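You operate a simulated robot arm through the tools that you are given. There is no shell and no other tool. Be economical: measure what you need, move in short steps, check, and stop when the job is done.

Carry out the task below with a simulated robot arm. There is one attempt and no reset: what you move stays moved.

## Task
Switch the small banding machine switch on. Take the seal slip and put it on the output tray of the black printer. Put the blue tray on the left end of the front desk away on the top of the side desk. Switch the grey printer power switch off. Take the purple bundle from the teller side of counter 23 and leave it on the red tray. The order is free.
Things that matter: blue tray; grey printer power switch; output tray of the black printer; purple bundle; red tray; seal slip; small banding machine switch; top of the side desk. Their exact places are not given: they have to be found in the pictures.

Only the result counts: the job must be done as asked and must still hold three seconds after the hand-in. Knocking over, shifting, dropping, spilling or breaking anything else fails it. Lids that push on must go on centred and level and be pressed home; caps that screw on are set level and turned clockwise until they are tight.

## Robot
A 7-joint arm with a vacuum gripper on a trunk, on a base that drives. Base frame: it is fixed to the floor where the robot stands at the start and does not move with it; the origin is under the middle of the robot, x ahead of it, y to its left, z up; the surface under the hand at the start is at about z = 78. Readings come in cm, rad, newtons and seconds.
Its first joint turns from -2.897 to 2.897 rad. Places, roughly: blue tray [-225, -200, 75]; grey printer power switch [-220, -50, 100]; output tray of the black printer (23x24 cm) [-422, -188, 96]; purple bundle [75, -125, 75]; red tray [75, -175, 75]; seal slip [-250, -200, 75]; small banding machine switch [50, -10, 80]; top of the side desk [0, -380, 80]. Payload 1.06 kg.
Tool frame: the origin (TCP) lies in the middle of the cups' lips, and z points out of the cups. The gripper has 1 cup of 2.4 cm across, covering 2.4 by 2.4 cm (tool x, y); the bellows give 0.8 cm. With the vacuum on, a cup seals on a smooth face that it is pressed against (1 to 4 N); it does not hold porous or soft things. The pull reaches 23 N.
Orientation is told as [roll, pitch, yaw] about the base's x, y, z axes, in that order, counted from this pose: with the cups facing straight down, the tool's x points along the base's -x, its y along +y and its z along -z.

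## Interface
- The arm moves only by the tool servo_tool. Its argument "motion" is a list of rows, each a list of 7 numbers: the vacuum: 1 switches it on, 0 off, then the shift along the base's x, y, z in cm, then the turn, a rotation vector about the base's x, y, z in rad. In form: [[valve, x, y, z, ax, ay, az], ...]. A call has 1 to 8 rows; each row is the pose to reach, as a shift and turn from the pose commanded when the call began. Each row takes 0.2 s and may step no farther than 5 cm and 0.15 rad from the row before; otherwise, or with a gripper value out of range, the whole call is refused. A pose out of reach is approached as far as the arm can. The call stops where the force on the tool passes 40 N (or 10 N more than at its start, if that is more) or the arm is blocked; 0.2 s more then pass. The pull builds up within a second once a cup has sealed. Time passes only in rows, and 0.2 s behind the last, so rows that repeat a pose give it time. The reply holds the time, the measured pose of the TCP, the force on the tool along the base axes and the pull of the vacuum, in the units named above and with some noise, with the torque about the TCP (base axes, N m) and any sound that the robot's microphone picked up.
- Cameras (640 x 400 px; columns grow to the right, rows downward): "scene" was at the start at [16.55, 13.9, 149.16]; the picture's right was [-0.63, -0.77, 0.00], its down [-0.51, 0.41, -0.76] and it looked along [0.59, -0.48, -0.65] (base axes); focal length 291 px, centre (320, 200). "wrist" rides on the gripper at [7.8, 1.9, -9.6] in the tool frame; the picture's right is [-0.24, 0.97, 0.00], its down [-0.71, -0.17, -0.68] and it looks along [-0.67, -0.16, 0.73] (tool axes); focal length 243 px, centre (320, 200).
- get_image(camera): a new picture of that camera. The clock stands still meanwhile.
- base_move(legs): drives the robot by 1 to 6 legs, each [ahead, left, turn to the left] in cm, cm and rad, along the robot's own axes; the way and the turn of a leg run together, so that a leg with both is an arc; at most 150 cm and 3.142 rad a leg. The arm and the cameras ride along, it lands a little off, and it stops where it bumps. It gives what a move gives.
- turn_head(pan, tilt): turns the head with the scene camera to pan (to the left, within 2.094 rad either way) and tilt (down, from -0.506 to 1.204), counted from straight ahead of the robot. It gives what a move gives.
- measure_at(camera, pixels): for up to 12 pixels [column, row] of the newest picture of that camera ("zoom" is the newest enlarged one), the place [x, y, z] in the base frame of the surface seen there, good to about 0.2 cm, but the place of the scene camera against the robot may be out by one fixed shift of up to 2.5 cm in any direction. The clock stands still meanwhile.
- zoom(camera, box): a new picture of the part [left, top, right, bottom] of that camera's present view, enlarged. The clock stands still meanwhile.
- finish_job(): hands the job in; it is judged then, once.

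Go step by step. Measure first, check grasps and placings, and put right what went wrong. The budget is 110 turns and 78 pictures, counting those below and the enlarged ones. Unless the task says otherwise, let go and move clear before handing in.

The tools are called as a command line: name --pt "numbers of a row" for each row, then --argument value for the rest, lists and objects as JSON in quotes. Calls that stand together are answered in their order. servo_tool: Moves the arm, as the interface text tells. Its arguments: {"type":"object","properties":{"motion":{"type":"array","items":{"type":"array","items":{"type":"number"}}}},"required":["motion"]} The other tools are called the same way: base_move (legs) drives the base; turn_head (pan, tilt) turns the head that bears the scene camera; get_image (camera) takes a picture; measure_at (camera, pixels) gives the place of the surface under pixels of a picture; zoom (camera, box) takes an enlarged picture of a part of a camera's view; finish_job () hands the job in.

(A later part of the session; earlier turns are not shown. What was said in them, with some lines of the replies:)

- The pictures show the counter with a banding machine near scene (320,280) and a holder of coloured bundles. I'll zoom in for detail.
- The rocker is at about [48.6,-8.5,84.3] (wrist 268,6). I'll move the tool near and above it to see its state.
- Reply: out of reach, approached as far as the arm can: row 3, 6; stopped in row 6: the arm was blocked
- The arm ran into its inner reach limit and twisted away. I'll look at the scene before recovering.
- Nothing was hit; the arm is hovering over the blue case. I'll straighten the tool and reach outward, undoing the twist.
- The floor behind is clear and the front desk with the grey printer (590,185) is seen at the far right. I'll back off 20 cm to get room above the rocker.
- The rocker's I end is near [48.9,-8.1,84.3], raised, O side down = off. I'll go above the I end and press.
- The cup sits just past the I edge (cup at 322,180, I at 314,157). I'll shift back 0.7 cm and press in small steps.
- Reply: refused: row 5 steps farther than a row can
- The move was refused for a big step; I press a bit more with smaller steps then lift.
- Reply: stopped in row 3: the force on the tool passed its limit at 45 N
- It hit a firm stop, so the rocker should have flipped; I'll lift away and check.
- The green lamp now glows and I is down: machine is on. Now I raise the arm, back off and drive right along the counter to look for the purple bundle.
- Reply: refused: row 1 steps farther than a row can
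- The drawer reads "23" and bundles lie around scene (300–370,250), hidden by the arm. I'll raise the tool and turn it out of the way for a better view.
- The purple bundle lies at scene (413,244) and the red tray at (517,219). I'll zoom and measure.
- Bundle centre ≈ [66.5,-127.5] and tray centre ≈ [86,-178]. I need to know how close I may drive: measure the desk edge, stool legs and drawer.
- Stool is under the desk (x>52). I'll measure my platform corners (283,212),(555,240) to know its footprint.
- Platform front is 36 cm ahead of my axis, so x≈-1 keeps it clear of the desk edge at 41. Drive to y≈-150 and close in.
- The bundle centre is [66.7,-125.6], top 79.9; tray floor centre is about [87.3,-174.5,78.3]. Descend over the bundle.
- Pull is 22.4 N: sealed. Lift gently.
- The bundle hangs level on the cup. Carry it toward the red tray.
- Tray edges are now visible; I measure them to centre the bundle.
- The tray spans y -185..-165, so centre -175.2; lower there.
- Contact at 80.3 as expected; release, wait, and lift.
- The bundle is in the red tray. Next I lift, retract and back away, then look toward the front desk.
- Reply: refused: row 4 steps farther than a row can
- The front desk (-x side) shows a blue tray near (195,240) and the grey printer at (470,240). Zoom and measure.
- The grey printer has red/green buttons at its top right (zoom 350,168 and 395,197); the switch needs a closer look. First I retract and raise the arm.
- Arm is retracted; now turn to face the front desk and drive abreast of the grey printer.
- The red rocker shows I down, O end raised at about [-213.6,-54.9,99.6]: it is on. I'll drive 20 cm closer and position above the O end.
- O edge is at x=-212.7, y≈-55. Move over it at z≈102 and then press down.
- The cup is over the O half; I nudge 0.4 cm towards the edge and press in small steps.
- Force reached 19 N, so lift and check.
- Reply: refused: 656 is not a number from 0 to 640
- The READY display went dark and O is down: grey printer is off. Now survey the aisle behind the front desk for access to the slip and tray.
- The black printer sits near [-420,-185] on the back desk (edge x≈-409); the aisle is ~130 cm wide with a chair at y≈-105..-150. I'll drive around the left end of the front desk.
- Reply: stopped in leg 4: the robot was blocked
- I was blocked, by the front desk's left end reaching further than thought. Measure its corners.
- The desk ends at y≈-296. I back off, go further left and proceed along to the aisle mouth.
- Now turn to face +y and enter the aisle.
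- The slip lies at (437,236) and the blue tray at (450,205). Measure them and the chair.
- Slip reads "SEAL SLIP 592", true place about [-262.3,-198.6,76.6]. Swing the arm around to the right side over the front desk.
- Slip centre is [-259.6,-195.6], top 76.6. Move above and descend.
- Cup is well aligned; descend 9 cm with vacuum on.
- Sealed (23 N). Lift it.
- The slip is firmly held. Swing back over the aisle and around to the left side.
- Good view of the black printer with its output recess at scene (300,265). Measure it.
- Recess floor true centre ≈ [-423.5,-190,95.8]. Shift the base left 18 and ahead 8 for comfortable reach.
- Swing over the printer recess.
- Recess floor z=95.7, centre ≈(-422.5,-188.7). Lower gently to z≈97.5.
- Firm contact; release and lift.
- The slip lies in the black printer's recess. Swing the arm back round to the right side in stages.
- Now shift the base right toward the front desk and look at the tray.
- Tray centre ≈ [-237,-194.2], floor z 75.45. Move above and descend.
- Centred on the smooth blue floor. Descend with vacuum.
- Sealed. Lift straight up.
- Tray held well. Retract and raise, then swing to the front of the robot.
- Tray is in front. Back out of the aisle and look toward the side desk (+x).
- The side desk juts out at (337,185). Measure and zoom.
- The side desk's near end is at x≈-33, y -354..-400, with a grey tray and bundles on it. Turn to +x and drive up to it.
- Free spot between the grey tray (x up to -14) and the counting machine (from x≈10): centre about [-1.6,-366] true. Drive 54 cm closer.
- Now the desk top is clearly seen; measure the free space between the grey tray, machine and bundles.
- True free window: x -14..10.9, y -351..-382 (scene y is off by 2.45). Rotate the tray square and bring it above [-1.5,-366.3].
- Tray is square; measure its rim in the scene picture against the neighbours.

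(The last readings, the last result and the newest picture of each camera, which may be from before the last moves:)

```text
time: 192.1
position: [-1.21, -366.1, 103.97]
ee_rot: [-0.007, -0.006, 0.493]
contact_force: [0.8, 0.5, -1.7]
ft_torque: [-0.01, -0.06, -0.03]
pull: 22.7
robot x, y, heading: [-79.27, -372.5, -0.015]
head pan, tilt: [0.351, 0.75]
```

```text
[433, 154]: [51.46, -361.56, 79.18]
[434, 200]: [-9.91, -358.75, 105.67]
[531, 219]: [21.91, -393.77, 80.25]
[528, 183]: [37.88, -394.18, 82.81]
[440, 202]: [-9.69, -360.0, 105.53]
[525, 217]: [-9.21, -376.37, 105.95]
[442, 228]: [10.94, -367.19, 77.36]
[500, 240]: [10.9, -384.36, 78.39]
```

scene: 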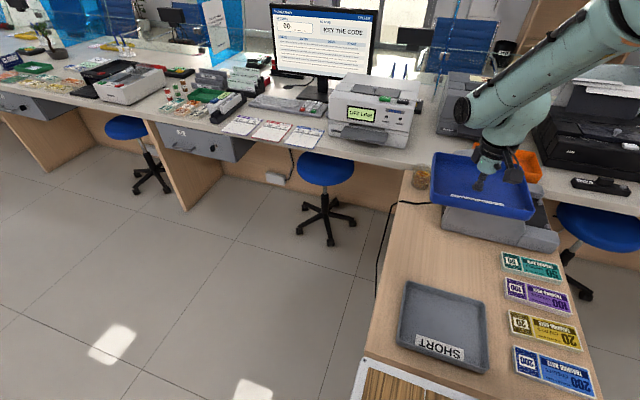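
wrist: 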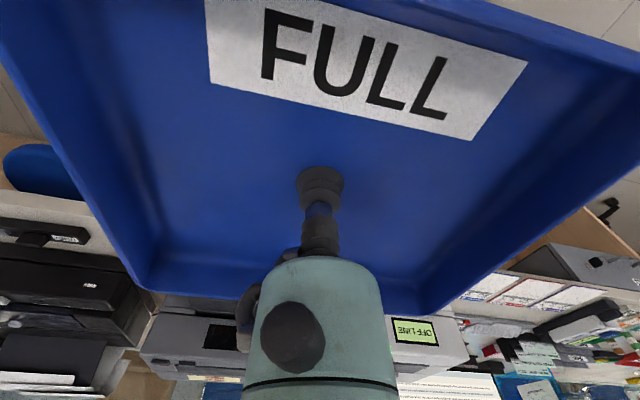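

Rim near edge at x≈-9.8: about 4 cm clear of the grey tray and 3.5 cm of the machine. Lower to just above the desk.

servo_tool --pt "1 -0.2 0 -4.5 0 0 0" --pt "1 -0.3 0 -9 0 0 0" --pt "1 -0.3 0 -13.5 0 0 0" --pt "1 -0.3 0 -18 0 0 0" --pt "1 -0.3 0 -22 0 0 0" --pt "1 -0.3 0 -25 0 0 0"

get_image --camera "scene"

```text
time: 193.5
position: [-1.96, -366.39, 78.75]
ee_rot: [-0.009, -0.006, 0.49]
contact_force: [0.7, 0.1, -1.3]
ft_torque: [0.01, 0.02, -0.02]
pull: 22.3
robot x, y, heading: [-79.6, -372.49, -0.014]
head pan, tilt: [0.351, 0.75]
```

```text
17 pictures are left
```

scene: 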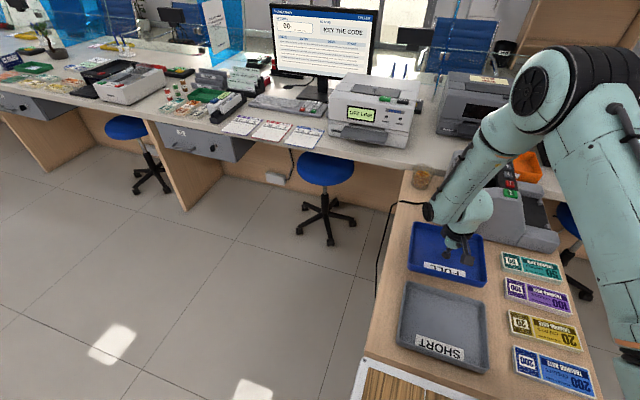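

Clear of all neighbours. Lower the last few centimetres gently.

servo_tool --pt "1 0 0 -1.5 0 0 0" --pt "1 0 0 -2.5 0 0 0" --pt "1 0 0 -3 0 0 0" --pt "1 0 0 -3.3 0 0 0" --pt "1 0 0 -3.3 0 0 0"

```text
time: 194.7
position: [-1.82, -366.41, 75.45]
ee_rot: [-0.007, -0.005, 0.49]
contact_force: [-1.2, 2.2, 3.4]
ft_torque: [0.03, 0.05, 0.06]
pull: 22.5
robot x, y, heading: [-79.51, -372.45, -0.009]
head pan, tilt: [0.351, 0.75]
```

Contact at z=75.45. Release and lift straight up.

servo_tool --pt "0 0 0 -0.1 0 0 0" --pt "0 0 0 0 0 0 0" --pt "0 0 0 0 0 0 0" --pt "0 0 0 1.5 0 0 0" --pt "0 0 0 5 0 0 0" --pt "0 0 0 9.5 0 0 0" --pt "0 0 0 14 0 0 0" --pt "0 0 0 18.5 0 0 0"

servo_tool --pt "0 0 0 4.5 0 0 0" --pt "0 -2 0 8.5 0 0 0" --pt "0 -5 0 12 0 0 0" --pt "0 -8 0 15 0 0 0" --pt "0 -11 0 18 0 0 0"

get_image --camera "scene"

get_image --camera "wrist"

```text
time: 196.5
position: [-1.72, -366.16, 93.75]
ee_rot: [-0.007, -0.005, 0.493]
contact_force: [0.4, -0.1, 0.5]
ft_torque: [0.02, 0.0, -0.01]
pull: 0.0
robot x, y, heading: [-79.62, -372.34, -0.013]
head pan, tilt: [0.351, 0.75]
```

```text
time: 197.7
position: [-12.9, -366.11, 111.9]
ee_rot: [-0.008, -0.005, 0.493]
contact_force: [-0.2, -0.8, -1.2]
ft_torque: [0.03, 0.03, -0.01]
pull: 0.1
robot x, y, heading: [-79.32, -372.5, -0.01]
head pan, tilt: [0.351, 0.75]
```

```text
16 pictures are left
```

scene: 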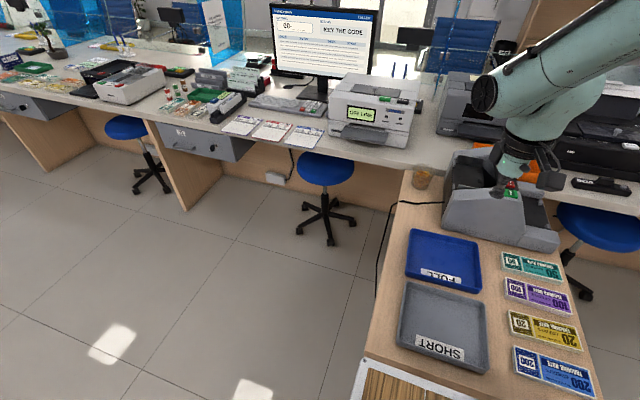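

```text
15 pictures are left
```

wrist: 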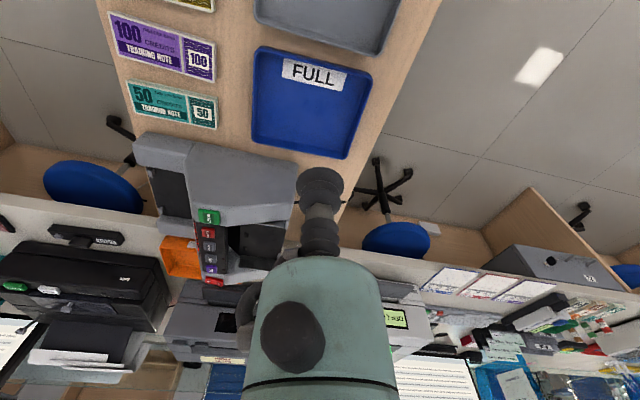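

The blue tray sits on the side desk at scene (443,258), clear of everything, and the arm is free. All five jobs have been checked, so I hand in.

finish_job

```text
The job is handed in.
```

I've handed in the job, with all five parts done and each checked in the pictures afterwards:

- **Small banding machine:** switched on; its green lamp is lit.
- **Seal slip:** lying in the output tray of the black printer.
- **Blue tray:** on top of the side desk, clear of the things around it.
- **Grey printer:** switched off; its READY display went dark.
- **Purple bundle:** lying in the red tray.

While driving round the left end of the front desk, the base was stopped once against the desk. I saw nothing moved on it, but I did not check every item there.
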